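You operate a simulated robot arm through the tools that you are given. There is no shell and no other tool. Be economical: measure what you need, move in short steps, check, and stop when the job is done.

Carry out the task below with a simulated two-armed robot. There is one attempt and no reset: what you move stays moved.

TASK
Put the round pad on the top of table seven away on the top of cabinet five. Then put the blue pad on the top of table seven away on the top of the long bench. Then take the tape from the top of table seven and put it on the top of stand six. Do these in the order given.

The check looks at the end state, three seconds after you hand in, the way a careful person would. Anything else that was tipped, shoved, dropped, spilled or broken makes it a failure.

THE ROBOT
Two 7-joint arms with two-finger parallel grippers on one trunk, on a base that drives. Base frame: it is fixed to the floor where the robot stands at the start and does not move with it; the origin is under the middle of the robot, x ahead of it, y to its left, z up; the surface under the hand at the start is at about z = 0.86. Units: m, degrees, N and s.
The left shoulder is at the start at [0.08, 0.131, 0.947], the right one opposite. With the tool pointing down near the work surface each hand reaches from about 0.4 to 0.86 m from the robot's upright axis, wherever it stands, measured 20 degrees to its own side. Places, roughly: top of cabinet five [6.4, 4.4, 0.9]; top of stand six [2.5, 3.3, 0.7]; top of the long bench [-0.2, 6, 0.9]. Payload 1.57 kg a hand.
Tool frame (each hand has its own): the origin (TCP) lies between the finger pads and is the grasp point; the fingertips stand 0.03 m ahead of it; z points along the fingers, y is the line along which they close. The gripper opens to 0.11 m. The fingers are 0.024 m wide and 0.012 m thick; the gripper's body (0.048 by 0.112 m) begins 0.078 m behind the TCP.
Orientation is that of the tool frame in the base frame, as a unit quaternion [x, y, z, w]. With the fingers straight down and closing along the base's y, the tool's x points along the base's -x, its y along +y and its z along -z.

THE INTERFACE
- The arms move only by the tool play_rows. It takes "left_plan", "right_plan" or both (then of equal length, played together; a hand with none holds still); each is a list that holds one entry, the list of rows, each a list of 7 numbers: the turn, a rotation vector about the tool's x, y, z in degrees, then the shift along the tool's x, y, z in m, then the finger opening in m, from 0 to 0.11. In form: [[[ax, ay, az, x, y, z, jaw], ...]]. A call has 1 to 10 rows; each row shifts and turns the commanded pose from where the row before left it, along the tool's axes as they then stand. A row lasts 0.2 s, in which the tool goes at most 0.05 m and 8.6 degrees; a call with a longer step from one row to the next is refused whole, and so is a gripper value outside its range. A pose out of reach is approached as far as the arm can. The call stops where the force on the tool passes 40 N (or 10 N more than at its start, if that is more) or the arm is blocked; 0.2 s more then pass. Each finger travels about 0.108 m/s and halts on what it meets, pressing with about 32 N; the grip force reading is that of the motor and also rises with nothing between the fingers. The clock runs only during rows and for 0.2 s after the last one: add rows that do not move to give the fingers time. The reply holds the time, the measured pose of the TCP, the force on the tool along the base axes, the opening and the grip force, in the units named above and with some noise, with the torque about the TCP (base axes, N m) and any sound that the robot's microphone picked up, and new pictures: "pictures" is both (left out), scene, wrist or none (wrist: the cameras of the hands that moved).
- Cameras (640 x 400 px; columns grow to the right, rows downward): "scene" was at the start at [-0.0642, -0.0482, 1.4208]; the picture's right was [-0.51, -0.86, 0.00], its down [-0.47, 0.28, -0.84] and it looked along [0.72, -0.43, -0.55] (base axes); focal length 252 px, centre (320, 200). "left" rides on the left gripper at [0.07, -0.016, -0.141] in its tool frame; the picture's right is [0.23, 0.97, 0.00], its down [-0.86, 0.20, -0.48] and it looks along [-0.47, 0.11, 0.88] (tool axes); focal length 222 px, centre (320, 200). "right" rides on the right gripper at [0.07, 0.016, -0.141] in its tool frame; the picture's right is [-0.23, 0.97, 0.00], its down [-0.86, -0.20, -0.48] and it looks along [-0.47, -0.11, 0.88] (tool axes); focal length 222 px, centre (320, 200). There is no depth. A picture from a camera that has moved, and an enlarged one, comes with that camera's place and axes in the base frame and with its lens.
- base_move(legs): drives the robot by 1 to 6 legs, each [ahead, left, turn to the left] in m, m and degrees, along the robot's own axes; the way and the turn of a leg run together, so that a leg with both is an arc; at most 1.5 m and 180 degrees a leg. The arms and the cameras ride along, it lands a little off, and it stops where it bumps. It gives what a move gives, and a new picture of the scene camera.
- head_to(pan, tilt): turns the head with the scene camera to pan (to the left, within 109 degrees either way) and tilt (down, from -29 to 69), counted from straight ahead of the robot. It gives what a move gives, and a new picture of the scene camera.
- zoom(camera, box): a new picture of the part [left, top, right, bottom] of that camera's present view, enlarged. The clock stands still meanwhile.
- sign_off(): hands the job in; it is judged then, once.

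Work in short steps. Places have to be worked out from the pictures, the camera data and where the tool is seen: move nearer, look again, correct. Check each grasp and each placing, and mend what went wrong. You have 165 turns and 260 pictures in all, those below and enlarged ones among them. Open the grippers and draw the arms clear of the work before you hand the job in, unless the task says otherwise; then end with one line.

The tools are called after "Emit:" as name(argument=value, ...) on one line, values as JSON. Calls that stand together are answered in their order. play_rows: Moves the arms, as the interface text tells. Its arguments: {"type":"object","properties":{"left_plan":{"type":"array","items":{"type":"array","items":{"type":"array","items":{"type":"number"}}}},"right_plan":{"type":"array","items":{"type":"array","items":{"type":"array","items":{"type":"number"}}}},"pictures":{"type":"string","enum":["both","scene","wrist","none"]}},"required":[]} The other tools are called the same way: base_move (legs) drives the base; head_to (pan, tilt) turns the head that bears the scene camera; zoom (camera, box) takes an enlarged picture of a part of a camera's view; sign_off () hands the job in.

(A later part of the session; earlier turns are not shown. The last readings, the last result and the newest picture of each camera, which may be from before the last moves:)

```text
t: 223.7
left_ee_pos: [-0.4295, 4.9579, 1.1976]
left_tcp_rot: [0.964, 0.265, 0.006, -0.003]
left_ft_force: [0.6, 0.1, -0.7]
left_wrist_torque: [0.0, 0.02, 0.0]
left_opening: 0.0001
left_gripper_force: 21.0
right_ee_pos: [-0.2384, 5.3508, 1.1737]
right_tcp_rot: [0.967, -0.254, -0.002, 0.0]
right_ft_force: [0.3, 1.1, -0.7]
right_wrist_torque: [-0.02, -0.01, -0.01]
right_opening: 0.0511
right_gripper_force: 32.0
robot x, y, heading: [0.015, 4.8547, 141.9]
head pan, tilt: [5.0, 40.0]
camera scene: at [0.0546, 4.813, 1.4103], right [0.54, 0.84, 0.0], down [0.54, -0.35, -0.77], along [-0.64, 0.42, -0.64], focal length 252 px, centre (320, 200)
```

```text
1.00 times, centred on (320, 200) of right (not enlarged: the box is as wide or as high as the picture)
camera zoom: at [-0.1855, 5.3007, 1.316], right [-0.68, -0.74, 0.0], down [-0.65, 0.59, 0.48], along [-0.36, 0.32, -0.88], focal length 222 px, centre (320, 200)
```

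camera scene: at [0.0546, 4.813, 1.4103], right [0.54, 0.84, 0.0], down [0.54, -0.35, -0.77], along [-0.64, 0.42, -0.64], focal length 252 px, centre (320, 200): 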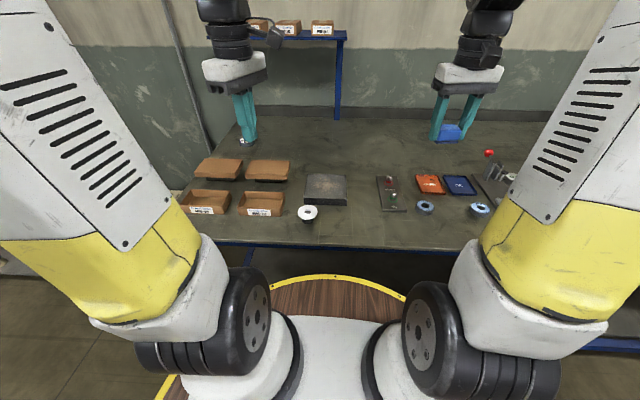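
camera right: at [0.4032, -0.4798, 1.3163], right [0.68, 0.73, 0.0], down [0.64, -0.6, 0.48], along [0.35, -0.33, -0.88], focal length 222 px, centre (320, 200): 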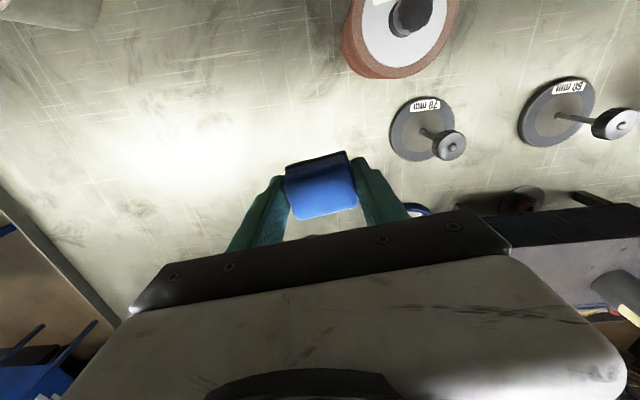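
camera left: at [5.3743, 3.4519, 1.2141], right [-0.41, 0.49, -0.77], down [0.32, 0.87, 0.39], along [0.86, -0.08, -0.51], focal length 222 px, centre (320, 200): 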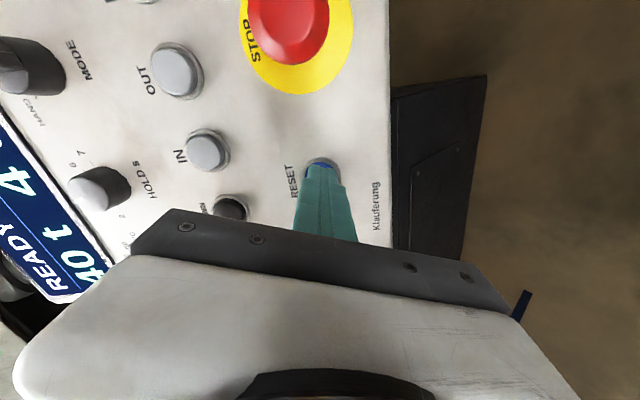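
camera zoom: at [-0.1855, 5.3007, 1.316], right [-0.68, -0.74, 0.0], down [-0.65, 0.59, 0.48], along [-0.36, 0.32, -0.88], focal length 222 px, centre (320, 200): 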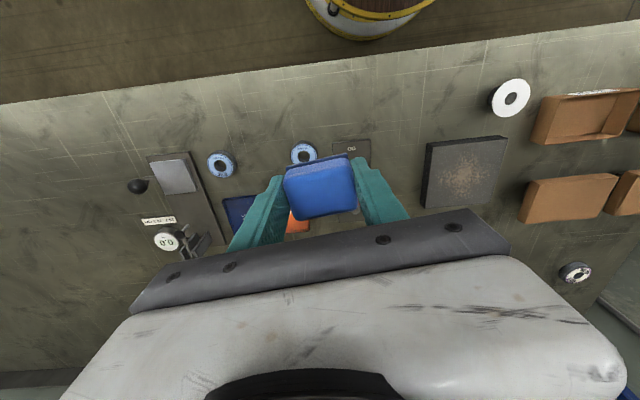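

I'll set it in the clear front strip near (-0.32, 5.225), ~11 cm in from the edge. Move the left hand away first, and the right hand over the spot.

Emit:
play_rows(left_plan=[[[0, 0, 0, -0.035, 0.0136, 0, 0], [0, 0, 0, -0.035, 0.0136, 0, 0], [0, 0, 0, -0.035, 0.0136, 0, 0], [0, 0, 0, -0.035, 0.0136, 0, 0], [0, 0, 0, 0, 0, 0, 0], [0, 0, 0, 0, 0, 0, 0], [0, 0, 0, 0, 0, 0, 0], [0, 0, 0, 0, 0, 0, 0], [0, 0, 0, 0, 0, 0, 0]]], right_plan=[[[0, 0, 0, 0, 0, 0, 0.03], [0, 0, 0, 0, 0, 0, 0.03], [0, 0, 0, -0.0024, 0.0375, 0, 0.03], [0, 0, 0, -0.0024, 0.0375, 0, 0.03], [0, 0, 0, -0.0024, 0.0375, 0, 0.03], [0, 0, 0, -0.0024, 0.0375, 0, 0.03], [0, 0, 0, 0, 0, 0.045, 0.03], [0, 0, 0, 0, 0, 0.045, 0.03], [0, 0, 0, 0, 0, 0.045, 0.03]]], pictures="both")

```text
t: 225.7
left_ee_pos: [-0.5202, 4.8411, 1.1978]
left_tcp_rot: [0.964, 0.265, 0.005, -0.002]
left_ft_force: [0.3, -0.3, -0.7]
left_wrist_torque: [-0.01, 0.03, -0.03]
left_opening: 0.0
left_gripper_force: 21.2
right_ee_pos: [-0.3213, 5.2268, 1.0385]
right_tcp_rot: [0.967, -0.254, -0.001, 0.0]
right_ft_force: [0.3, -0.8, 0.0]
right_wrist_torque: [0.02, 0.02, 0.02]
right_opening: 0.0509
right_gripper_force: 32.2
robot x, y, heading: [0.0141, 4.8528, 142.0]
head pan, tilt: [5.0, 40.0]
camera scene: at [0.0547, 4.8127, 1.4102], right [0.54, 0.84, 0.0], down [0.54, -0.35, -0.77], along [-0.64, 0.42, -0.64], focal length 252 px, centre (320, 200)
camera right: at [-0.2696, 5.1774, 1.1801], right [-0.68, -0.74, 0.0], down [-0.64, 0.59, 0.48], along [-0.36, 0.33, -0.88], focal length 222 px, centre (320, 200)
camera left: at [-0.4687, 4.8905, 1.3388], right [0.69, -0.72, 0.0], down [-0.64, -0.61, 0.47], along [-0.34, -0.33, -0.88], focal length 222 px, centre (320, 200)
```

scene: 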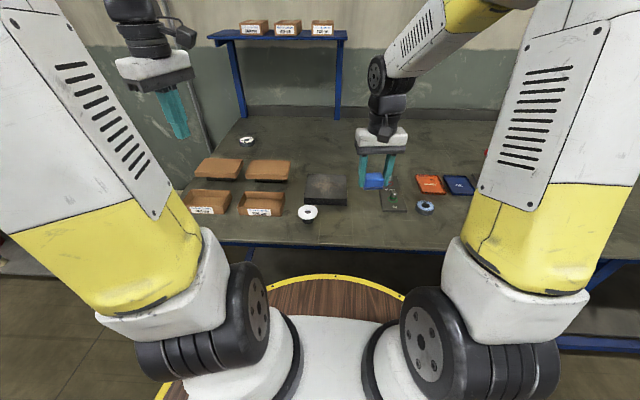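
right: 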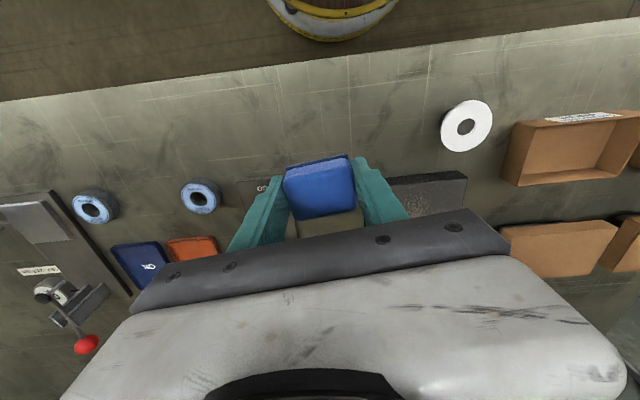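
left: 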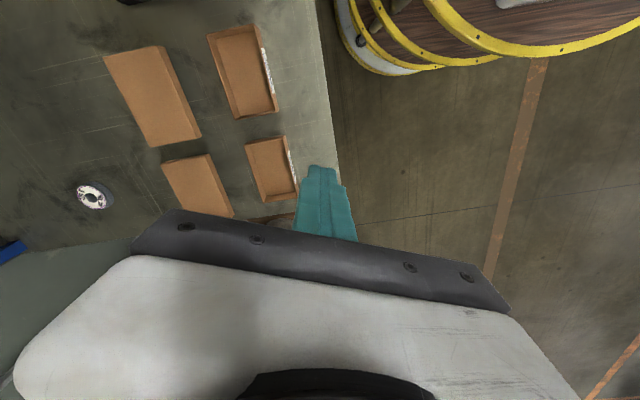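

The landing point projects to clear bench. Lower to z≈0.935, then feel.

Emit:
play_rows(right_plan=[[[0, 0, 0, 0, 0, 0.04, 0.03], [0, 0, 0, 0, 0, 0.04, 0.03], [0, 0, 0, 0, 0, 0.02, 0.03], [0, 0, 0, 0, 0, 0.005, 0.03]]], pictures="both")

Emit:
zoom(camera="scene", box=[310, 150, 450, 250])

```text
t: 226.7
left_ee_pos: [-0.5204, 4.842, 1.1974]
left_tcp_rot: [0.964, 0.265, 0.005, -0.002]
left_ft_force: [-0.5, 0.2, 1.1]
left_wrist_torque: [0.0, 0.0, 0.0]
left_opening: 0.0
left_gripper_force: 21.3
right_ee_pos: [-0.3187, 5.2248, 0.9358]
right_tcp_rot: [0.967, -0.253, -0.001, 0.0]
right_ft_force: [0.3, 0.2, 0.5]
right_wrist_torque: [-0.03, 0.02, 0.05]
right_opening: 0.0509
right_gripper_force: 32.1
robot x, y, heading: [0.0166, 4.8584, 142.0]
head pan, tilt: [5.0, 40.0]
camera scene: at [0.0546, 4.8129, 1.4103], right [0.54, 0.84, 0.0], down [0.54, -0.35, -0.77], along [-0.64, 0.42, -0.64], focal length 252 px, centre (320, 200)
camera right: at [-0.2681, 5.1754, 1.0766], right [-0.68, -0.74, 0.0], down [-0.65, 0.59, 0.48], along [-0.36, 0.32, -0.88], focal length 222 px, centre (320, 200)
```

scene: 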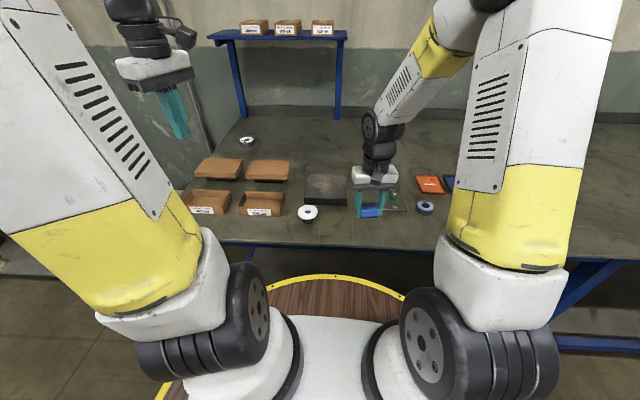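
right: 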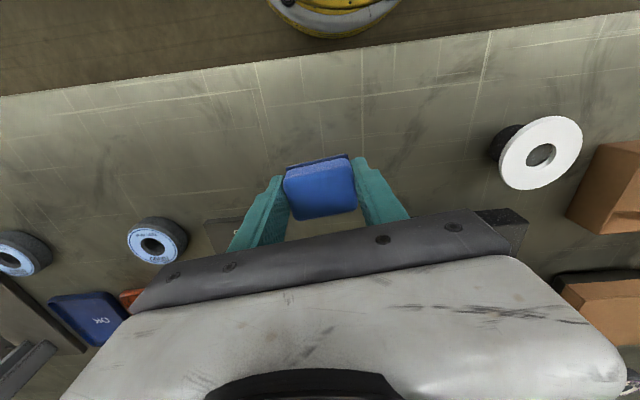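

```text
4.00 times, centred on (380, 200) of scene
camera zoom: at [0.0546, 4.8129, 1.4103], right [0.54, 0.84, 0.0], down [0.54, -0.35, -0.77], along [-0.64, 0.42, -0.64], focal length 1006 px, centre (80, 200)
```

zoom: 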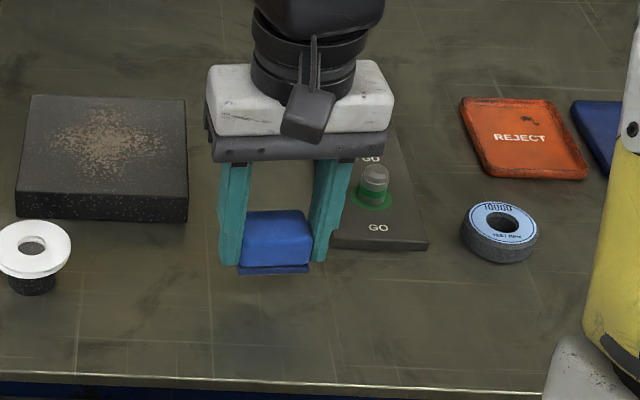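

Shift 2 cm toward the edge to be farther from the GO gauge plate, and lower gently.

Emit:
play_rows(right_plan=[[[0, 0, 0, 0.02, 0.0, 0, 0.03], [0, 0, 0, 0, 0, 0.012, 0.03], [0, 0, 0, 0, 0, 0.006, 0.03], [0, 0, 0, 0, 0, 0.004, 0.03], [0, 0, 0, 0, 0, 0.003, 0.03], [0, 0, 0, 0, 0, 0.003, 0.03]]], pictures="none")

Emit:
zoom(camera="scene", box=[310, 150, 450, 250])

```text
t: 228.1
left_ee_pos: [-0.5196, 4.8411, 1.199]
left_tcp_rot: [0.964, 0.265, 0.004, -0.003]
left_ft_force: [0.0, 0.7, 0.4]
left_wrist_torque: [-0.01, 0.01, -0.01]
left_opening: 0.0003
left_gripper_force: 21.0
right_ee_pos: [-0.3028, 5.2135, 0.9057]
right_tcp_rot: [0.967, -0.253, -0.002, 0.0]
right_ft_force: [0.8, -0.1, -0.3]
right_wrist_torque: [-0.03, -0.02, 0.01]
right_opening: 0.0513
right_gripper_force: 32.4
robot x, y, heading: [0.0166, 4.8565, 141.8]
head pan, tilt: [5.0, 40.0]
```

```text
4.00 times, centred on (380, 200) of scene
camera zoom: at [0.0545, 4.8129, 1.4103], right [0.54, 0.84, 0.0], down [0.54, -0.35, -0.77], along [-0.64, 0.42, -0.64], focal length 1006 px, centre (80, 200)
```

zoom: 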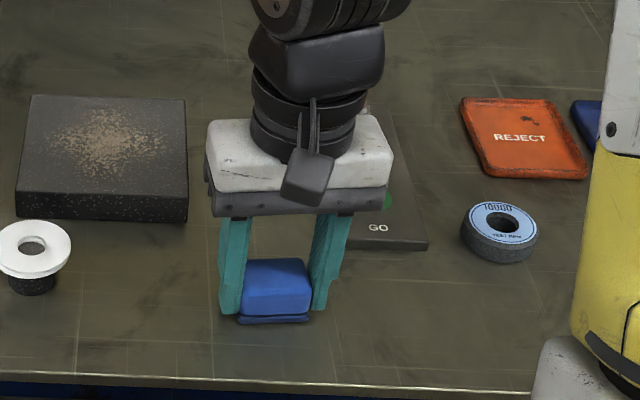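

Emit:
play_rows(right_plan=[[[0, 0, 0, 0, 0, 0.003, 0.03], [0, 0, 0, 0, 0, 0.003, 0.03], [0, 0, 0, 0, 0, 0.003, 0.03], [0, 0, 0, 0, 0, 0, 0.03]]], pictures="none")

Emit:
zoom(camera="scene", box=[350, 190, 420, 240])

```text
t: 228.7
left_ee_pos: [-0.5187, 4.8421, 1.1981]
left_tcp_rot: [0.964, 0.265, 0.004, -0.002]
left_ft_force: [0.9, 0.1, -1.0]
left_wrist_torque: [0.0, 0.02, 0.01]
left_opening: 0.0
left_gripper_force: 21.3
right_ee_pos: [-0.3038, 5.2137, 0.9037]
right_tcp_rot: [0.967, -0.254, -0.003, -0.001]
right_ft_force: [3.8, -3.2, 14.7]
right_wrist_torque: [-0.07, -0.13, -0.07]
right_opening: 0.0509
right_gripper_force: 31.9
robot x, y, heading: [0.019, 4.8561, 142.1]
head pan, tilt: [5.0, 40.0]
stopped in row 2 (right hand): the force on the tool passed its limit at 44 N (the readings are from after the stop); the commanded pose is now the measured one
```

```text
8.00 times, centred on (385, 215) of scene
camera zoom: at [0.0552, 4.8124, 1.4102], right [0.54, 0.84, 0.0], down [0.54, -0.35, -0.77], along [-0.64, 0.42, -0.64], focal length 2013 px, centre (-200, 80)
```

zoom: 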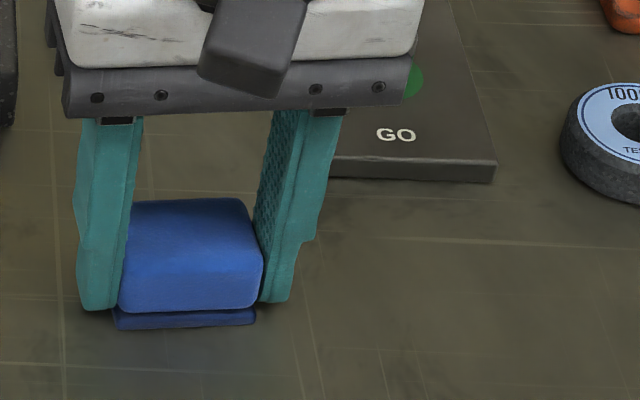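

Contact made. Open and rise.

Emit:
play_rows(right_plan=[[[0, 0, 0, 0, 0, 0, 0.06], [0, 0, 0, 0, 0, 0, 0.075], [0, 0, 0, 0, 0, -0.02, 0.075], [0, 0, 0, 0, 0, -0.045, 0.075], [0, 0, 0, 0, 0, -0.045, 0.075], [0, 0, 0, 0, 0, -0.045, 0.075], [0, 0, 0, 0, 0, -0.045, 0.075], [0, 0, 0, 0, 0, -0.045, 0.075], [0, 0, 0, 0, 0, -0.045, 0.06]]], pictures="wrist")

Emit:
zoom(camera="scene", box=[310, 150, 450, 250])

```text
t: 230.7
left_ee_pos: [-0.5203, 4.8424, 1.1975]
left_tcp_rot: [0.964, 0.265, 0.006, -0.002]
left_ft_force: [0.3, 0.2, -0.2]
left_wrist_torque: [0.01, -0.02, 0.0]
left_opening: 0.0004
left_gripper_force: 20.8
right_ee_pos: [-0.3037, 5.2136, 1.1939]
right_tcp_rot: [0.967, -0.253, -0.002, -0.001]
right_ft_force: [-0.2, 0.0, -0.3]
right_wrist_torque: [0.01, 0.0, 0.01]
right_opening: 0.0601
right_gripper_force: 0.0
robot x, y, heading: [0.0152, 4.8545, 142.3]
head pan, tilt: [5.0, 40.0]
camera right: at [-0.2515, 5.1646, 1.3346], right [-0.68, -0.74, 0.0], down [-0.65, 0.59, 0.48], along [-0.35, 0.33, -0.88], focal length 222 px, centre (320, 200)
```

right: 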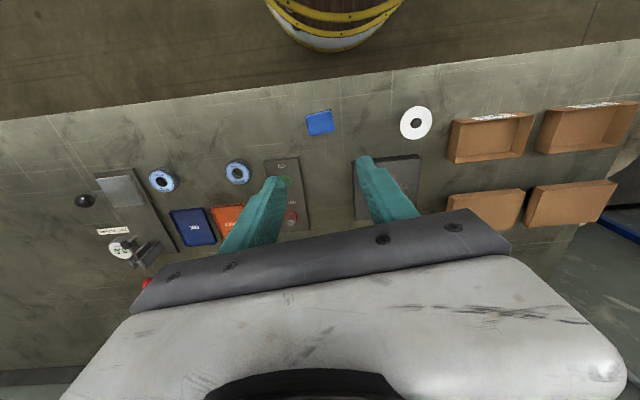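

```text
4.00 times, centred on (380, 200) of scene
camera zoom: at [0.0545, 4.8129, 1.4103], right [0.54, 0.84, 0.0], down [0.54, -0.35, -0.77], along [-0.64, 0.42, -0.64], focal length 1006 px, centre (80, 200)
```

zoom: 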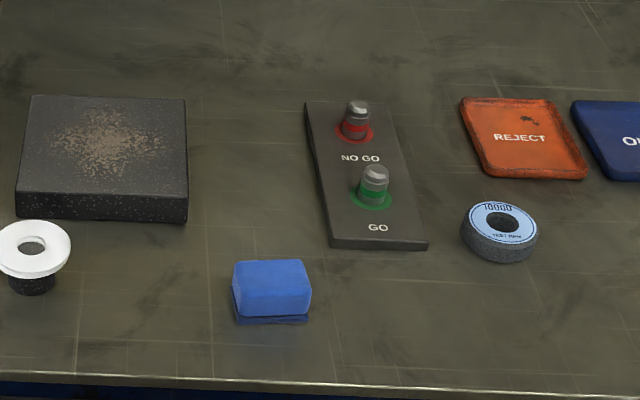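

Blue pad rests well on the long bench. Next the tape: back off, turn round, and return to table seven.

Emit:
base_move(legs=[[-1.45, 0, 0], [0, 0, 180], [0, -1.5, 0], [0, -1.5, 0], [0, -0.85, 0]])

Emit:
head_to(pan=0, tilt=25)

```text
t: 263.9
left_ee_pos: [-0.7418, 0.8818, 1.1977]
left_tcp_rot: [-0.286, 0.958, -0.002, -0.006]
left_ft_force: [1.0, 0.8, 0.6]
left_wrist_torque: [0.01, 0.0, 0.01]
left_opening: 0.0
left_gripper_force: 21.7
right_ee_pos: [-0.9396, 0.4995, 1.1922]
right_tcp_rot: [0.232, 0.973, 0.0, 0.002]
right_ft_force: [-0.3, 0.0, -0.6]
right_wrist_torque: [-0.01, -0.01, -0.02]
right_opening: 0.0601
right_gripper_force: 0.1
robot x, y, heading: [-1.279, 0.8422, -35.2]
head pan, tilt: [5.0, 40.0]
camera scene: at [-1.319, 0.8787, 1.4103], right [-0.5, -0.86, 0.0], down [-0.56, 0.32, -0.77], along [0.66, -0.39, -0.64], focal length 252 px, centre (320, 200)
```

scene: 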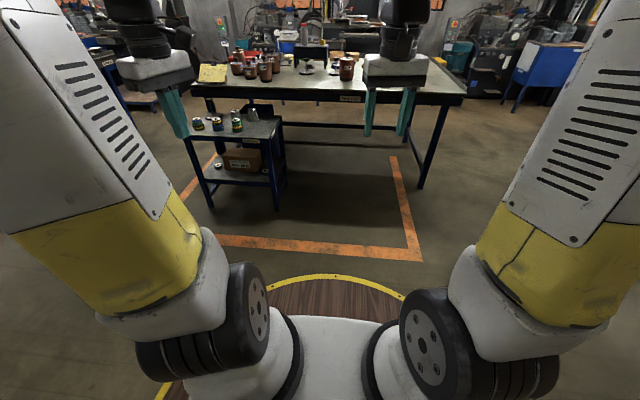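

```text
t: 264.6
left_ee_pos: [-0.7428, 0.8812, 1.1969]
left_tcp_rot: [-0.286, 0.958, -0.003, -0.005]
left_ft_force: [0.2, -0.8, 0.6]
left_wrist_torque: [0.01, 0.0, -0.02]
left_opening: 0.0
left_gripper_force: 21.5
right_ee_pos: [-0.9394, 0.5002, 1.1925]
right_tcp_rot: [0.231, 0.973, 0.0, 0.002]
right_ft_force: [1.0, 0.3, 0.4]
right_wrist_torque: [0.02, 0.0, -0.03]
right_opening: 0.06
right_gripper_force: 0.1
robot x, y, heading: [-1.2774, 0.8421, -35.2]
head pan, tilt: [0.0, 25.0]
camera scene: at [-1.3172, 0.8684, 1.4335], right [-0.58, -0.82, 0.0], down [-0.35, 0.24, -0.91], along [0.74, -0.52, -0.42], focal length 252 px, centre (320, 200)
```

scene: 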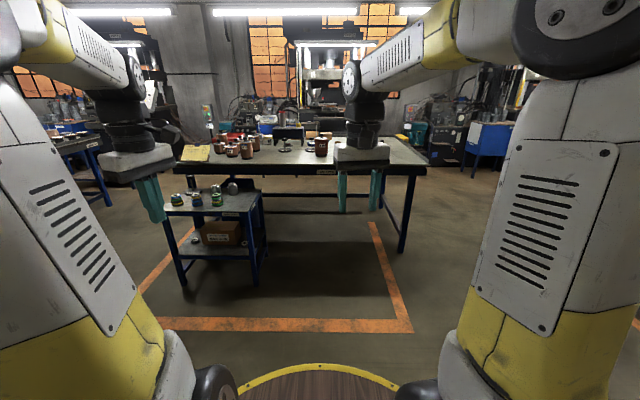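

Turn slightly and drive up to the table; then look.

Emit:
base_move(legs=[[0, 0, -3], [1.4, 0, 0]])

Emit:
head_to(pan=0, tilt=40)

```text
t: 271.9
left_ee_pos: [0.328, -0.0019, 1.1968]
left_tcp_rot: [-0.257, 0.966, -0.002, -0.005]
left_ft_force: [-0.1, 0.0, -0.2]
left_wrist_torque: [0.05, 0.0, 0.0]
left_opening: 0.0
left_gripper_force: 21.0
right_ee_pos: [0.1044, -0.3688, 1.193]
right_tcp_rot: [0.262, 0.965, 0.0, 0.002]
right_ft_force: [0.5, -0.2, -0.6]
right_wrist_torque: [0.01, 0.04, 0.01]
right_opening: 0.06
right_gripper_force: 0.1
robot x, y, heading: [-0.2108, -0.007, -38.6]
head pan, tilt: [0.0, 25.0]
camera scene: at [-0.2476, 0.0214, 1.4336], right [-0.63, -0.78, 0.0], down [-0.33, 0.26, -0.91], along [0.71, -0.57, -0.42], focal length 252 px, centre (320, 200)
```

scene: 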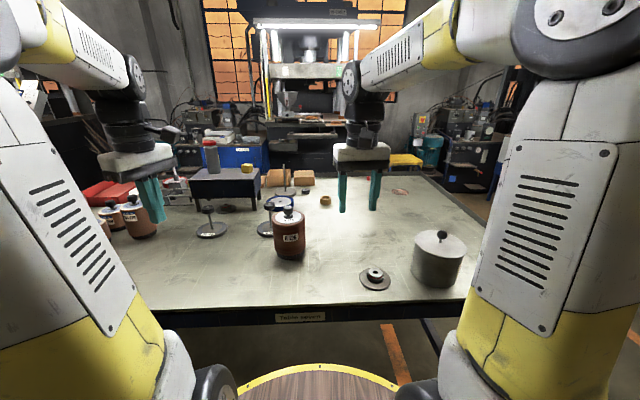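

```text
t: 272.6
left_ee_pos: [0.3268, -0.0008, 1.1974]
left_tcp_rot: [-0.257, 0.966, -0.002, -0.005]
left_ft_force: [0.3, -0.1, -0.1]
left_wrist_torque: [0.02, -0.03, 0.04]
left_opening: 0.0
left_gripper_force: 21.0
right_ee_pos: [0.1058, -0.3688, 1.192]
right_tcp_rot: [0.262, 0.965, 0.0, 0.002]
right_ft_force: [-0.8, -0.3, 0.5]
right_wrist_torque: [0.02, 0.07, 0.02]
right_opening: 0.0602
right_gripper_force: 0.0
robot x, y, heading: [-0.2129, -0.0029, -39.0]
head pan, tilt: [0.0, 40.0]
camera scene: at [-0.2531, 0.0258, 1.4103], right [-0.63, -0.78, 0.0], down [-0.5, 0.4, -0.77], along [0.6, -0.48, -0.64], focal length 252 px, centre (320, 200)
```

scene: 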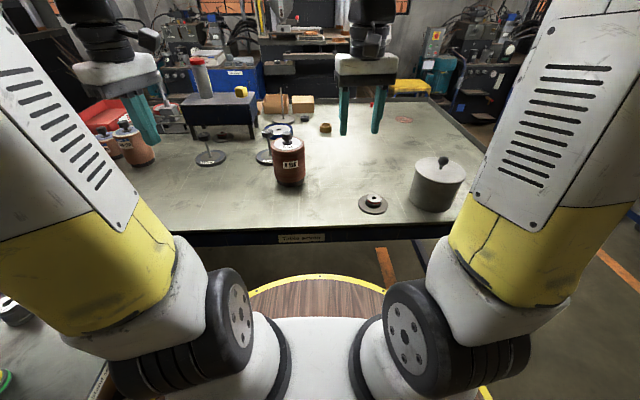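

Move up the last 15 cm (same distance as before), then align the right jaw crosswise.

Emit:
base_move(legs=[[0.15, 0, 0.5]])

Emit:
play_rows(right_plan=[[[0, 0, 7.8, 0, 0, 0, 0.08], [0, 0, 0, -0.045, 0, 0, 0.08], [0, -8.5, 0, -0.045, 0, 0, 0.09], [0, -8.5, 0, 0, 0, 0.03, 0.09], [0, -8.5, 0, 0, 0, 0.03, 0.09], [0, -8.5, 0, 0, 0, 0.03, 0.09], [0, -8.5, 0, 0, 0, 0.03, 0.09]]], pictures="both")

```text
t: 274.0
left_ee_pos: [0.4446, -0.0892, 1.1978]
left_tcp_rot: [-0.261, 0.965, -0.003, -0.004]
left_ft_force: [-0.9, 0.8, 1.0]
left_wrist_torque: [0.0, 0.02, 0.02]
left_opening: 0.0001
left_gripper_force: 21.2
right_ee_pos: [0.225, -0.4602, 1.1934]
right_tcp_rot: [0.257, 0.966, -0.001, 0.002]
right_ft_force: [-0.9, 0.0, -0.1]
right_wrist_torque: [0.01, 0.01, 0.0]
right_opening: 0.06
right_gripper_force: 0.2
robot x, y, heading: [-0.0885, -0.1001, -38.6]
head pan, tilt: [0.0, 40.0]
camera scene: at [-0.1362, -0.0679, 1.4102], right [-0.62, -0.79, 0.0], down [-0.5, 0.4, -0.77], along [0.6, -0.47, -0.64], focal length 252 px, centre (320, 200)
```

scene: 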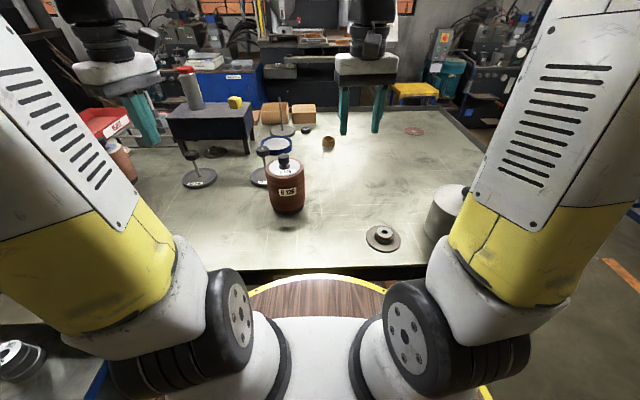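

```text
t: 275.6
left_ee_pos: [0.4448, -0.0893, 1.1981]
left_tcp_rot: [-0.261, 0.965, -0.003, -0.005]
left_ft_force: [0.0, 1.3, 0.5]
left_wrist_torque: [0.03, 0.0, 0.0]
left_opening: 0.0
left_gripper_force: 21.2
right_ee_pos: [0.3348, -0.5406, 1.0816]
right_tcp_rot: [0.3, 0.882, -0.116, 0.345]
right_ft_force: [-0.5, 0.0, 0.4]
right_wrist_torque: [0.02, -0.02, 0.04]
right_opening: 0.0901
right_gripper_force: 0.1
robot x, y, heading: [-0.0945, -0.1005, -38.6]
head pan, tilt: [0.0, 40.0]
camera scene: at [-0.1363, -0.068, 1.4102], right [-0.62, -0.79, 0.0], down [-0.5, 0.4, -0.77], along [0.6, -0.47, -0.64], focal length 252 px, centre (320, 200)
camera right: at [0.2261, -0.437, 1.1391], right [0.73, 0.67, 0.16], down [0.12, -0.35, 0.93], along [0.68, -0.66, -0.33], focal length 222 px, centre (320, 200)
```

scene: 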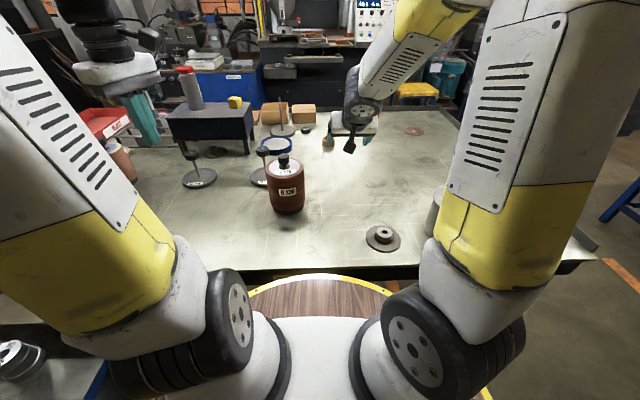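
right: 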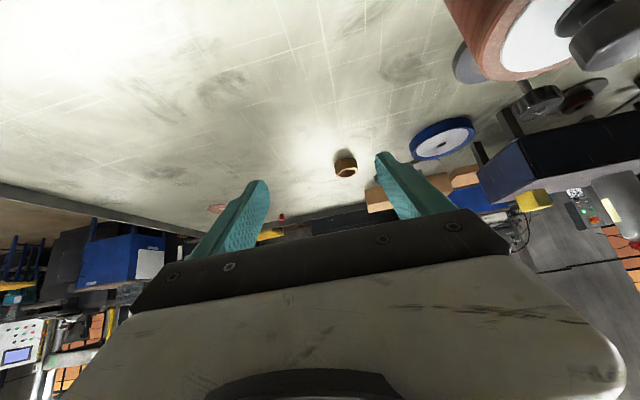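

The tape at ~(0.65,-0.74) is far, so I'm using a tilted hand. Advance toward it in small steps at moderate height.

Emit:
play_rows(right_plan=[[[0, 0, 0, -0.0174, 0.005, 0.0365, 0.09], [0, 0, 0, -0.0174, 0.005, 0.0365, 0.09], [0, 0, 0, -0.0174, 0.005, 0.0365, 0.09], [0, 0, 0, -0.0174, 0.005, 0.0365, 0.09], [0, 0, 0, -0.0174, 0.005, 0.0365, 0.09], [0, 0, 0, -0.0174, 0.005, 0.0365, 0.09]]], pictures="both")

Emit:
zoom(camera="right", box=[260, 80, 420, 220])

```text
t: 277.0
left_ee_pos: [0.4448, -0.0899, 1.1975]
left_tcp_rot: [-0.262, 0.965, -0.003, -0.005]
left_ft_force: [0.0, 0.4, -0.6]
left_wrist_torque: [-0.02, -0.04, 0.0]
left_opening: 0.0
left_gripper_force: 21.3
right_ee_pos: [0.5296, -0.655, 0.9908]
right_tcp_rot: [0.3, 0.882, -0.117, 0.345]
right_ft_force: [0.1, 0.0, 0.7]
right_wrist_torque: [0.03, -0.03, -0.02]
right_opening: 0.09
right_gripper_force: 0.0
robot x, y, heading: [-0.0925, -0.0977, -38.3]
head pan, tilt: [0.0, 40.0]
camera scene: at [-0.1364, -0.0679, 1.4102], right [-0.62, -0.79, 0.0], down [-0.5, 0.4, -0.77], along [0.6, -0.47, -0.64], focal length 252 px, centre (320, 200)
camera right: at [0.4219, -0.5532, 1.0487], right [0.73, 0.67, 0.15], down [0.12, -0.34, 0.93], along [0.68, -0.66, -0.33], focal length 222 px, centre (320, 200)
```

scene: 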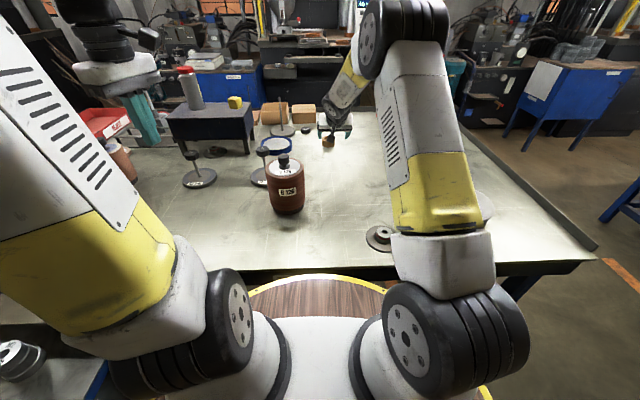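
right: 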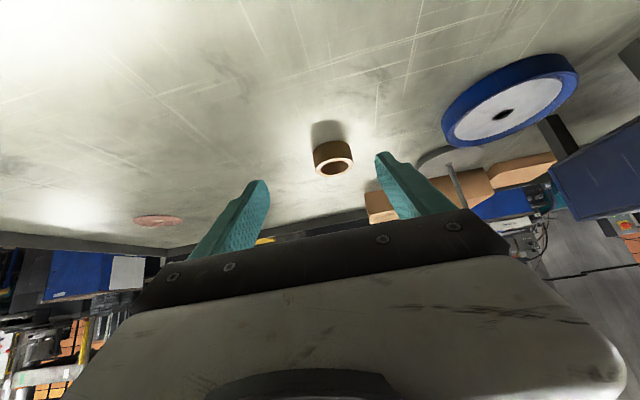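

```text
2.86 times, centred on (340, 150) of right
camera zoom: at [0.4219, -0.5532, 1.0487], right [0.73, 0.67, 0.15], down [0.12, -0.34, 0.93], along [0.68, -0.66, -0.33], focal length 635 px, centre (263, 343)
```

zoom: 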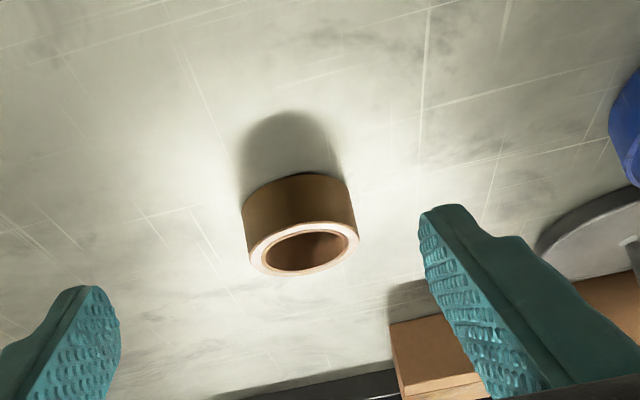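

It is a tape roll at ~(0.662,-0.744). Continue along the tool axis, part way, then check.

Emit:
play_rows(right_plan=[[[0, 0, 0, -0.0204, 0.006, 0.02, 0.09], [0, 0, 0, -0.0203, 0.006, 0.02, 0.09], [0, 0, 0, 0, 0, 0.03, 0.09], [0, 0, 0, 0, 0, 0.03, 0.09]]], pictures="both")

Emit:
zoom(camera="scene", box=[290, 90, 370, 170])

```text
t: 278.0
left_ee_pos: [0.4449, -0.0903, 1.1979]
left_tcp_rot: [-0.262, 0.965, -0.002, -0.004]
left_ft_force: [-0.6, 0.0, 1.1]
left_wrist_torque: [-0.04, -0.02, 0.0]
left_opening: 0.0
left_gripper_force: 21.2
right_ee_pos: [0.613, -0.7049, 0.947]
right_tcp_rot: [0.3, 0.881, -0.117, 0.346]
right_ft_force: [0.5, -0.3, 0.6]
right_wrist_torque: [0.0, 0.01, -0.03]
right_opening: 0.0905
right_gripper_force: 0.0
robot x, y, heading: [-0.097, -0.1003, -38.2]
head pan, tilt: [0.0, 40.0]
camera scene: at [-0.1362, -0.0679, 1.4102], right [-0.62, -0.79, 0.0], down [-0.5, 0.4, -0.77], along [0.6, -0.47, -0.64], focal length 252 px, centre (320, 200)
camera right: at [0.5051, -0.6026, 1.0045], right [0.73, 0.67, 0.16], down [0.12, -0.34, 0.93], along [0.68, -0.66, -0.33], focal length 222 px, centre (320, 200)
```

scene: 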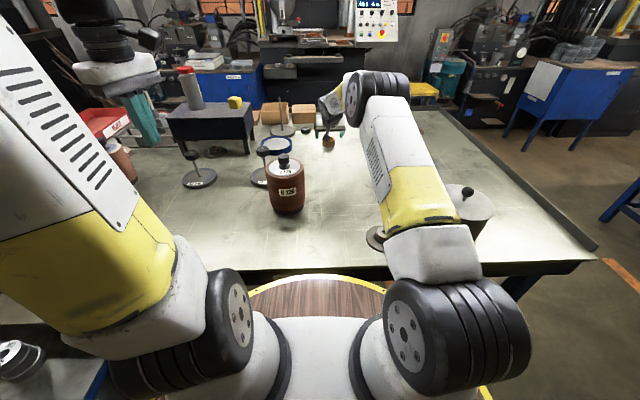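
right: 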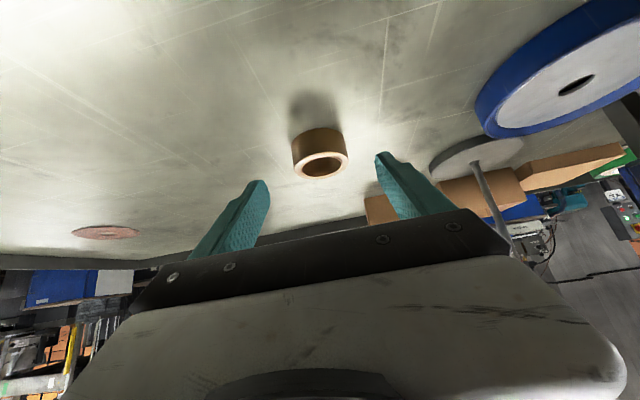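

```text
5.00 times, centred on (330, 130) of scene
camera zoom: at [-0.1362, -0.0679, 1.4102], right [-0.62, -0.79, 0.0], down [-0.5, 0.4, -0.77], along [0.6, -0.47, -0.64], focal length 1258 px, centre (270, 550)
```

zoom: 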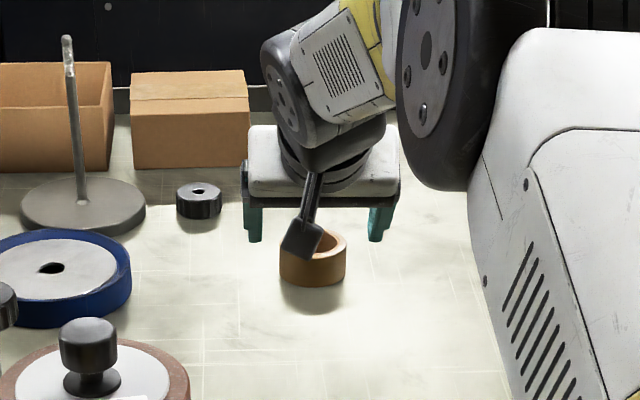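

On line. Advance 6.5 cm and close.

Emit:
play_rows(right_plan=[[[0, 0, 0, -0.002, -0.002, 0.03, 0.09], [0, 0, 0, 0, 0, 0.02, 0.09], [0, 0, 0, 0, 0, 0.012, 0.09], [0, 0, 0, 0, 0, 0.003, 0.08]]], pictures="both")

Emit:
zoom(camera="scene", box=[290, 90, 370, 170])

```text
t: 279.0
left_ee_pos: [0.4444, -0.0907, 1.1979]
left_tcp_rot: [-0.261, 0.965, -0.003, -0.005]
left_ft_force: [-0.1, -0.2, -0.4]
left_wrist_torque: [-0.04, 0.0, -0.02]
left_opening: 0.0
left_gripper_force: 21.8
right_ee_pos: [0.647, -0.7346, 0.9009]
right_tcp_rot: [0.301, 0.881, -0.118, 0.345]
right_ft_force: [-1.2, -0.3, 0.3]
right_wrist_torque: [-0.03, 0.03, 0.0]
right_opening: 0.0796
right_gripper_force: 0.0
robot x, y, heading: [-0.0954, -0.1004, -38.3]
head pan, tilt: [0.0, 40.0]
camera scene: at [-0.136, -0.0681, 1.4103], right [-0.62, -0.79, 0.0], down [-0.5, 0.4, -0.77], along [0.6, -0.47, -0.64], focal length 252 px, centre (320, 200)
camera right: at [0.5389, -0.6324, 0.9575], right [0.73, 0.67, 0.15], down [0.12, -0.34, 0.93], along [0.68, -0.66, -0.33], focal length 222 px, centre (320, 200)
```

scene: 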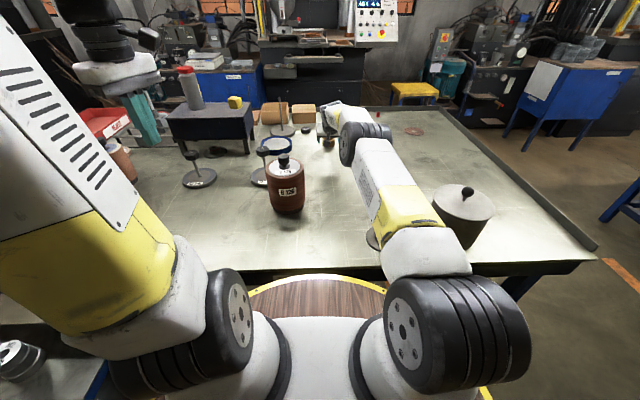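
right: 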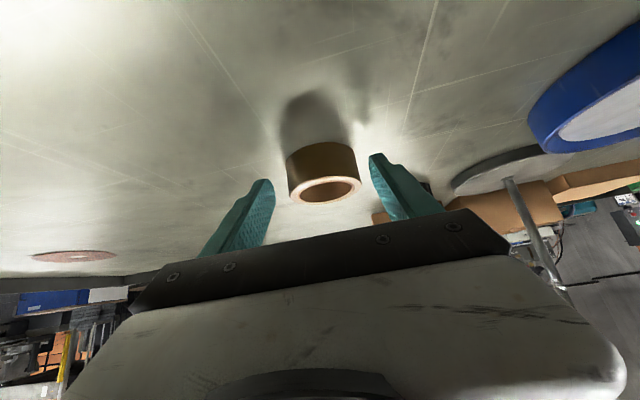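

```text
5.00 times, centred on (330, 130) of scene
camera zoom: at [-0.136, -0.0681, 1.4103], right [-0.62, -0.79, 0.0], down [-0.5, 0.4, -0.77], along [0.6, -0.47, -0.64], focal length 1258 px, centre (270, 550)
```

zoom: 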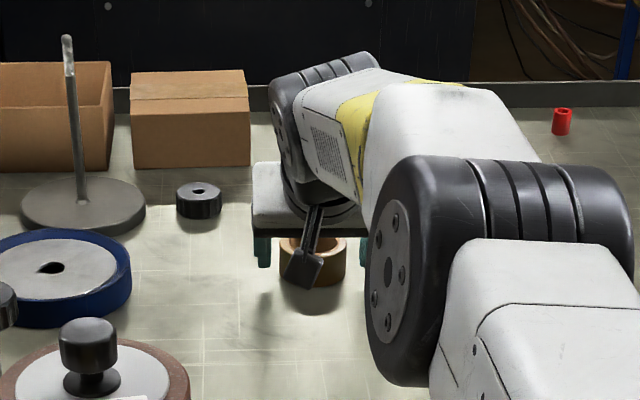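

Fingers straddle the tape. Nudge 8 mm further forward and close.

Emit:
play_rows(right_plan=[[[0, 0, 0, -0.0059, 0.002, 0.0054, 0.08], [0, 0, 0, 0, 0, 0, 0.05], [0, 0, 0, 0, 0, 0, 0.035], [0, 0, 0, 0, 0, 0, 0.035], [0, 0, 0, 0, 0, 0, 0.035]]], pictures="wrist")

Emit:
zoom(camera="right", box=[260, 100, 420, 240])

```text
t: 280.2
left_ee_pos: [0.4449, -0.0906, 1.1972]
left_tcp_rot: [-0.262, 0.965, -0.002, -0.005]
left_ft_force: [0.5, -0.4, 0.2]
left_wrist_torque: [-0.01, 0.05, 0.01]
left_opening: 0.0
left_gripper_force: 21.6
right_ee_pos: [0.6526, -0.7365, 0.8986]
right_tcp_rot: [0.3, 0.882, -0.116, 0.345]
right_ft_force: [0.5, 0.0, 0.1]
right_wrist_torque: [0.03, 0.02, 0.02]
right_opening: 0.0607
right_gripper_force: 32.0
right hand out of reach, approached as far as the arm can: row 1
robot x, y, heading: [-0.0923, -0.0987, -38.2]
head pan, tilt: [0.0, 40.0]
camera right: at [0.5434, -0.6354, 0.9574], right [0.73, 0.67, 0.15], down [0.12, -0.34, 0.93], along [0.68, -0.66, -0.33], focal length 222 px, centre (320, 200)
```

right: 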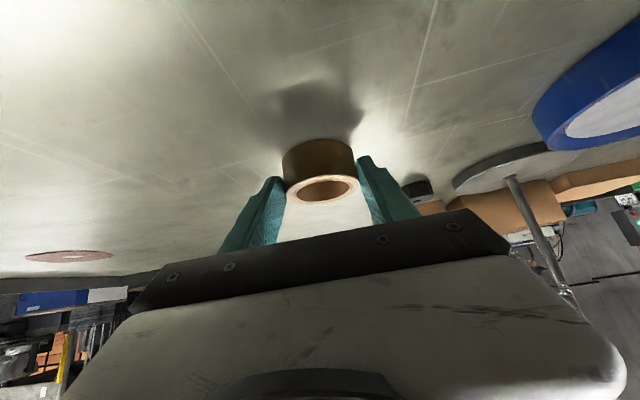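

```text
2.86 times, centred on (340, 170) of right
camera zoom: at [0.5434, -0.6354, 0.9574], right [0.73, 0.67, 0.15], down [0.12, -0.34, 0.93], along [0.68, -0.66, -0.33], focal length 635 px, centre (263, 286)
```

zoom: 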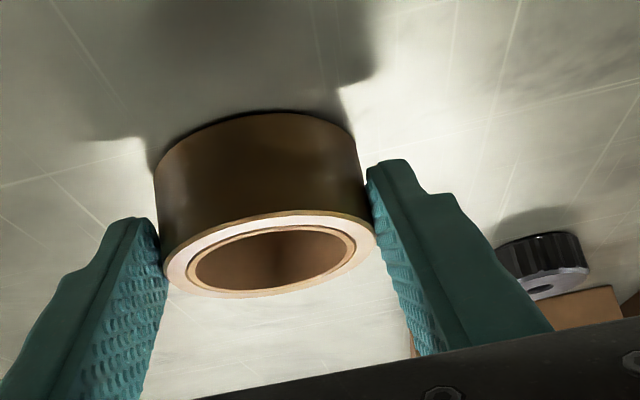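

Tape held (61 mm). Withdraw up and back along the tool axis.

Emit:
play_rows(right_plan=[[[0, 0, 0, 0, 0, -0.02, 0.035], [0, 0, 0, -0.01, 0, -0.03, 0.035], [0, 0, 0, -0.01, 0, -0.035, 0.035], [0, 0, 0, -0.01, 0, -0.035, 0.035], [0, 0, 0, -0.02, 0, -0.035, 0.035], [0, 0, 0, -0.02, 0, -0.035, 0.035], [0, 0, 0, -0.02, 0, -0.035, 0.035]]], pictures="both")

```text
t: 281.8
left_ee_pos: [0.4451, -0.0902, 1.1977]
left_tcp_rot: [-0.261, 0.965, -0.002, -0.005]
left_ft_force: [0.4, -0.1, -1.5]
left_wrist_torque: [0.02, 0.01, 0.01]
left_opening: 0.0
left_gripper_force: 21.3
right_ee_pos: [0.5819, -0.6851, 1.1256]
right_tcp_rot: [0.3, 0.882, -0.117, 0.345]
right_ft_force: [0.5, -0.9, -0.4]
right_wrist_torque: [-0.02, 0.03, -0.04]
right_opening: 0.0605
right_gripper_force: 32.1
robot x, y, heading: [-0.0941, -0.0958, -38.2]
head pan, tilt: [0.0, 40.0]
camera scene: at [-0.1358, -0.0682, 1.4103], right [-0.62, -0.79, 0.0], down [-0.51, 0.4, -0.77], along [0.6, -0.47, -0.64], focal length 252 px, centre (320, 200)
camera right: at [0.4736, -0.5832, 1.1831], right [0.73, 0.67, 0.15], down [0.12, -0.34, 0.93], along [0.68, -0.66, -0.33], focal length 222 px, centre (320, 200)
```

scene: 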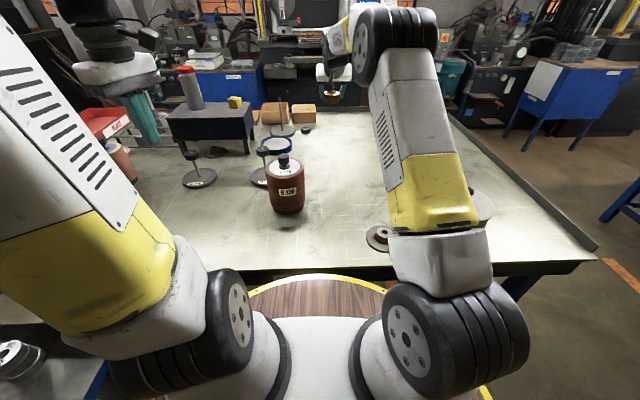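
right: 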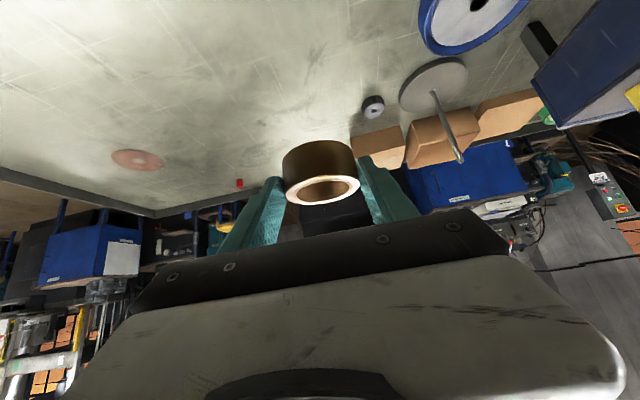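

Tape is lifted level. Draw it closer, then drive round toward stand six.

Emit:
play_rows(right_plan=[[[0, 0, 0, 0.0307, 0, -0.0283, 0.035], [0, 0, 0, 0.0307, 0, -0.0283, 0.035], [0, 0, 0, 0.0307, 0, -0.0283, 0.035], [0, 0, 0, 0.0307, 0, -0.0283, 0.035], [0, 0, 0, 0.0307, 0, -0.0283, 0.035], [0, 0, 0, 0.0307, 0, -0.0283, 0.035], [0, 0, 0, 0.0307, 0, -0.0283, 0.035]]], pictures="none")

Emit:
base_move(legs=[[-1.4, 0, 0], [0, 1.5, 0], [0, 1.5, 0], [0, 1.1, 0]])

Emit:
head_to(pan=0, tilt=30)

```text
t: 283.4
left_ee_pos: [0.445, -0.0904, 1.1962]
left_tcp_rot: [-0.262, 0.965, -0.001, -0.005]
left_ft_force: [0.4, 0.4, 0.1]
left_wrist_torque: [0.01, 0.02, 0.0]
left_opening: 0.0
left_gripper_force: 21.3
right_ee_pos: [0.3501, -0.5086, 1.1258]
right_tcp_rot: [0.301, 0.881, -0.117, 0.345]
right_ft_force: [-0.8, 0.2, -0.2]
right_wrist_torque: [0.02, 0.04, 0.02]
right_opening: 0.0605
right_gripper_force: 31.7
robot x, y, heading: [-0.0924, -0.0974, -38.1]
head pan, tilt: [0.0, 40.0]
```

```text
t: 309.8
left_ee_pos: [1.8887, 3.934, 1.1982]
left_tcp_rot: [-0.233, 0.972, -0.002, -0.004]
left_ft_force: [0.7, -0.7, 0.0]
left_wrist_torque: [-0.03, 0.01, 0.03]
left_opening: 0.0
left_gripper_force: 21.6
right_ee_pos: [1.7697, 3.522, 1.1265]
right_tcp_rot: [0.326, 0.872, -0.127, 0.341]
right_ft_force: [-0.4, 0.1, 0.3]
right_wrist_torque: [-0.04, 0.02, -0.01]
right_opening: 0.0604
right_gripper_force: 32.4
robot x, y, heading: [1.3554, 3.9561, -41.5]
head pan, tilt: [0.0, 40.0]
camera scene: at [1.31, 3.9899, 1.4103], right [-0.67, -0.75, 0.0], down [-0.48, 0.43, -0.77], along [0.57, -0.51, -0.64], focal length 252 px, centre (320, 200)
```

scene: 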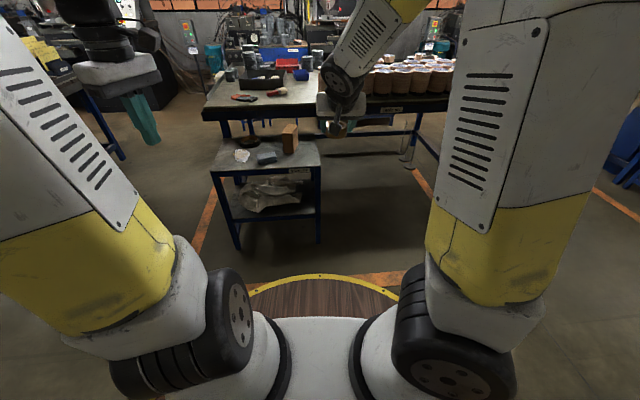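

```text
t: 310.5
left_ee_pos: [1.8886, 3.9334, 1.1987]
left_tcp_rot: [-0.232, 0.973, -0.002, -0.005]
left_ft_force: [-0.1, -0.3, 0.0]
left_wrist_torque: [-0.01, 0.0, 0.01]
left_opening: 0.0001
left_gripper_force: 21.2
right_ee_pos: [1.7697, 3.5213, 1.1276]
right_tcp_rot: [0.327, 0.872, -0.127, 0.341]
right_ft_force: [-0.2, 0.4, 0.0]
right_wrist_torque: [0.03, 0.0, -0.02]
right_opening: 0.0605
right_gripper_force: 32.1
robot x, y, heading: [1.3509, 3.9563, -41.6]
head pan, tilt: [0.0, 30.0]
camera scene: at [1.3141, 3.9863, 1.4256], right [-0.67, -0.75, 0.0], down [-0.37, 0.33, -0.87], along [0.65, -0.58, -0.5], focal length 252 px, centre (320, 200)
```

scene: 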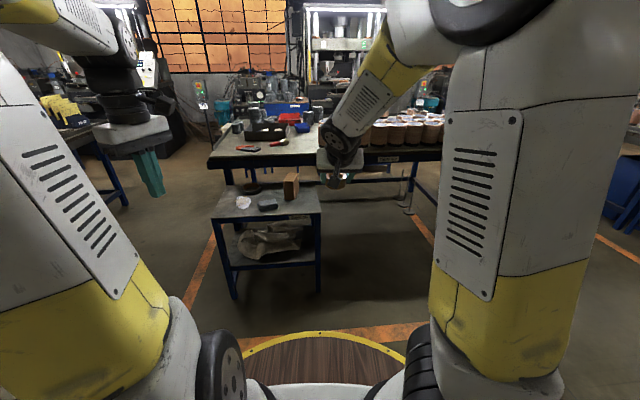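

Stand six is just ahead-left. Zoom on its top.

Emit:
zoom(camera="scene", box=[200, 150, 340, 240])

```text
4.44 times, centred on (270, 195) of scene
camera zoom: at [1.3141, 3.9863, 1.4256], right [-0.67, -0.75, 0.0], down [-0.37, 0.33, -0.87], along [0.65, -0.58, -0.5], focal length 1118 px, centre (542, 222)
```

zoom: 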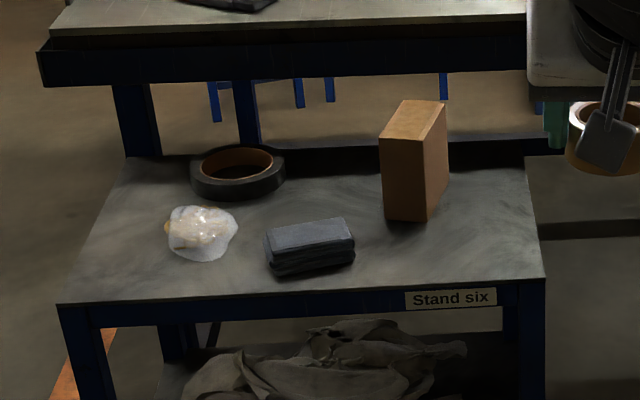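

Stand six confirmed by its label; free spot at about (2.268, 3.262) in front of the box. Move the base 0.39 ahead, 0.14 left.

Emit:
base_move(legs=[[0.39, 0.14, 2]])

Emit:
head_to(pan=0, tilt=45)

```text
t: 313.0
left_ee_pos: [2.2653, 3.813, 1.1966]
left_tcp_rot: [-0.248, 0.969, -0.002, -0.005]
left_ft_force: [-0.5, 0.4, -0.3]
left_wrist_torque: [-0.01, 0.05, -0.03]
left_opening: 0.0
left_gripper_force: 21.2
right_ee_pos: [2.1605, 3.3965, 1.1262]
right_tcp_rot: [0.313, 0.878, -0.121, 0.343]
right_ft_force: [-0.4, -0.1, -0.5]
right_wrist_torque: [0.01, 0.02, 0.0]
right_opening: 0.0607
right_gripper_force: 31.7
robot x, y, heading: [1.7324, 3.8149, -39.8]
head pan, tilt: [0.0, 30.0]
camera scene: at [1.6905, 3.8471, 1.4256], right [-0.64, -0.77, 0.0], down [-0.38, 0.32, -0.87], along [0.66, -0.56, -0.5], focal length 252 px, centre (320, 200)
```

scene: 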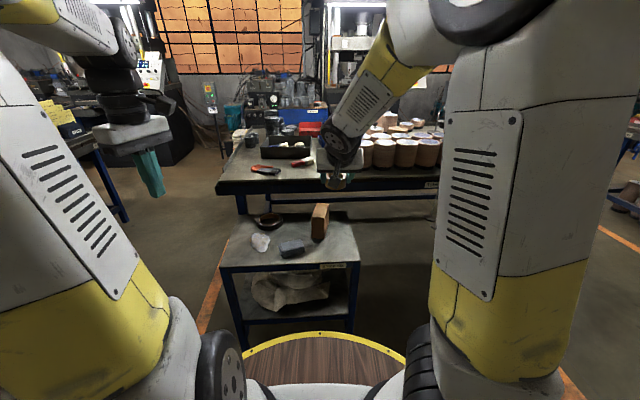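

```text
t: 313.8
left_ee_pos: [2.266, 3.8121, 1.197]
left_tcp_rot: [-0.247, 0.969, -0.002, -0.005]
left_ft_force: [0.2, 0.7, 0.0]
left_wrist_torque: [0.0, -0.05, -0.04]
left_opening: 0.0
left_gripper_force: 21.5
right_ee_pos: [2.1608, 3.3976, 1.1268]
right_tcp_rot: [0.313, 0.877, -0.121, 0.343]
right_ft_force: [0.3, 0.0, 0.2]
right_wrist_torque: [-0.02, 0.01, 0.01]
right_opening: 0.0604
right_gripper_force: 32.0
robot x, y, heading: [1.729, 3.817, -39.9]
head pan, tilt: [0.0, 45.0]
camera scene: at [1.6836, 3.8529, 1.4031], right [-0.64, -0.77, 0.0], down [-0.54, 0.45, -0.71], along [0.54, -0.45, -0.71], focal length 252 px, centre (320, 200)
```

scene: 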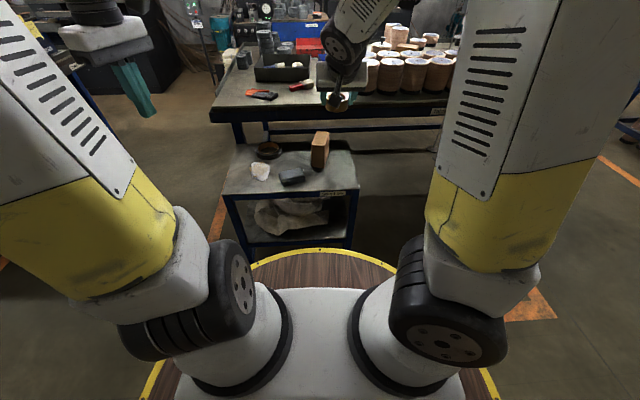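

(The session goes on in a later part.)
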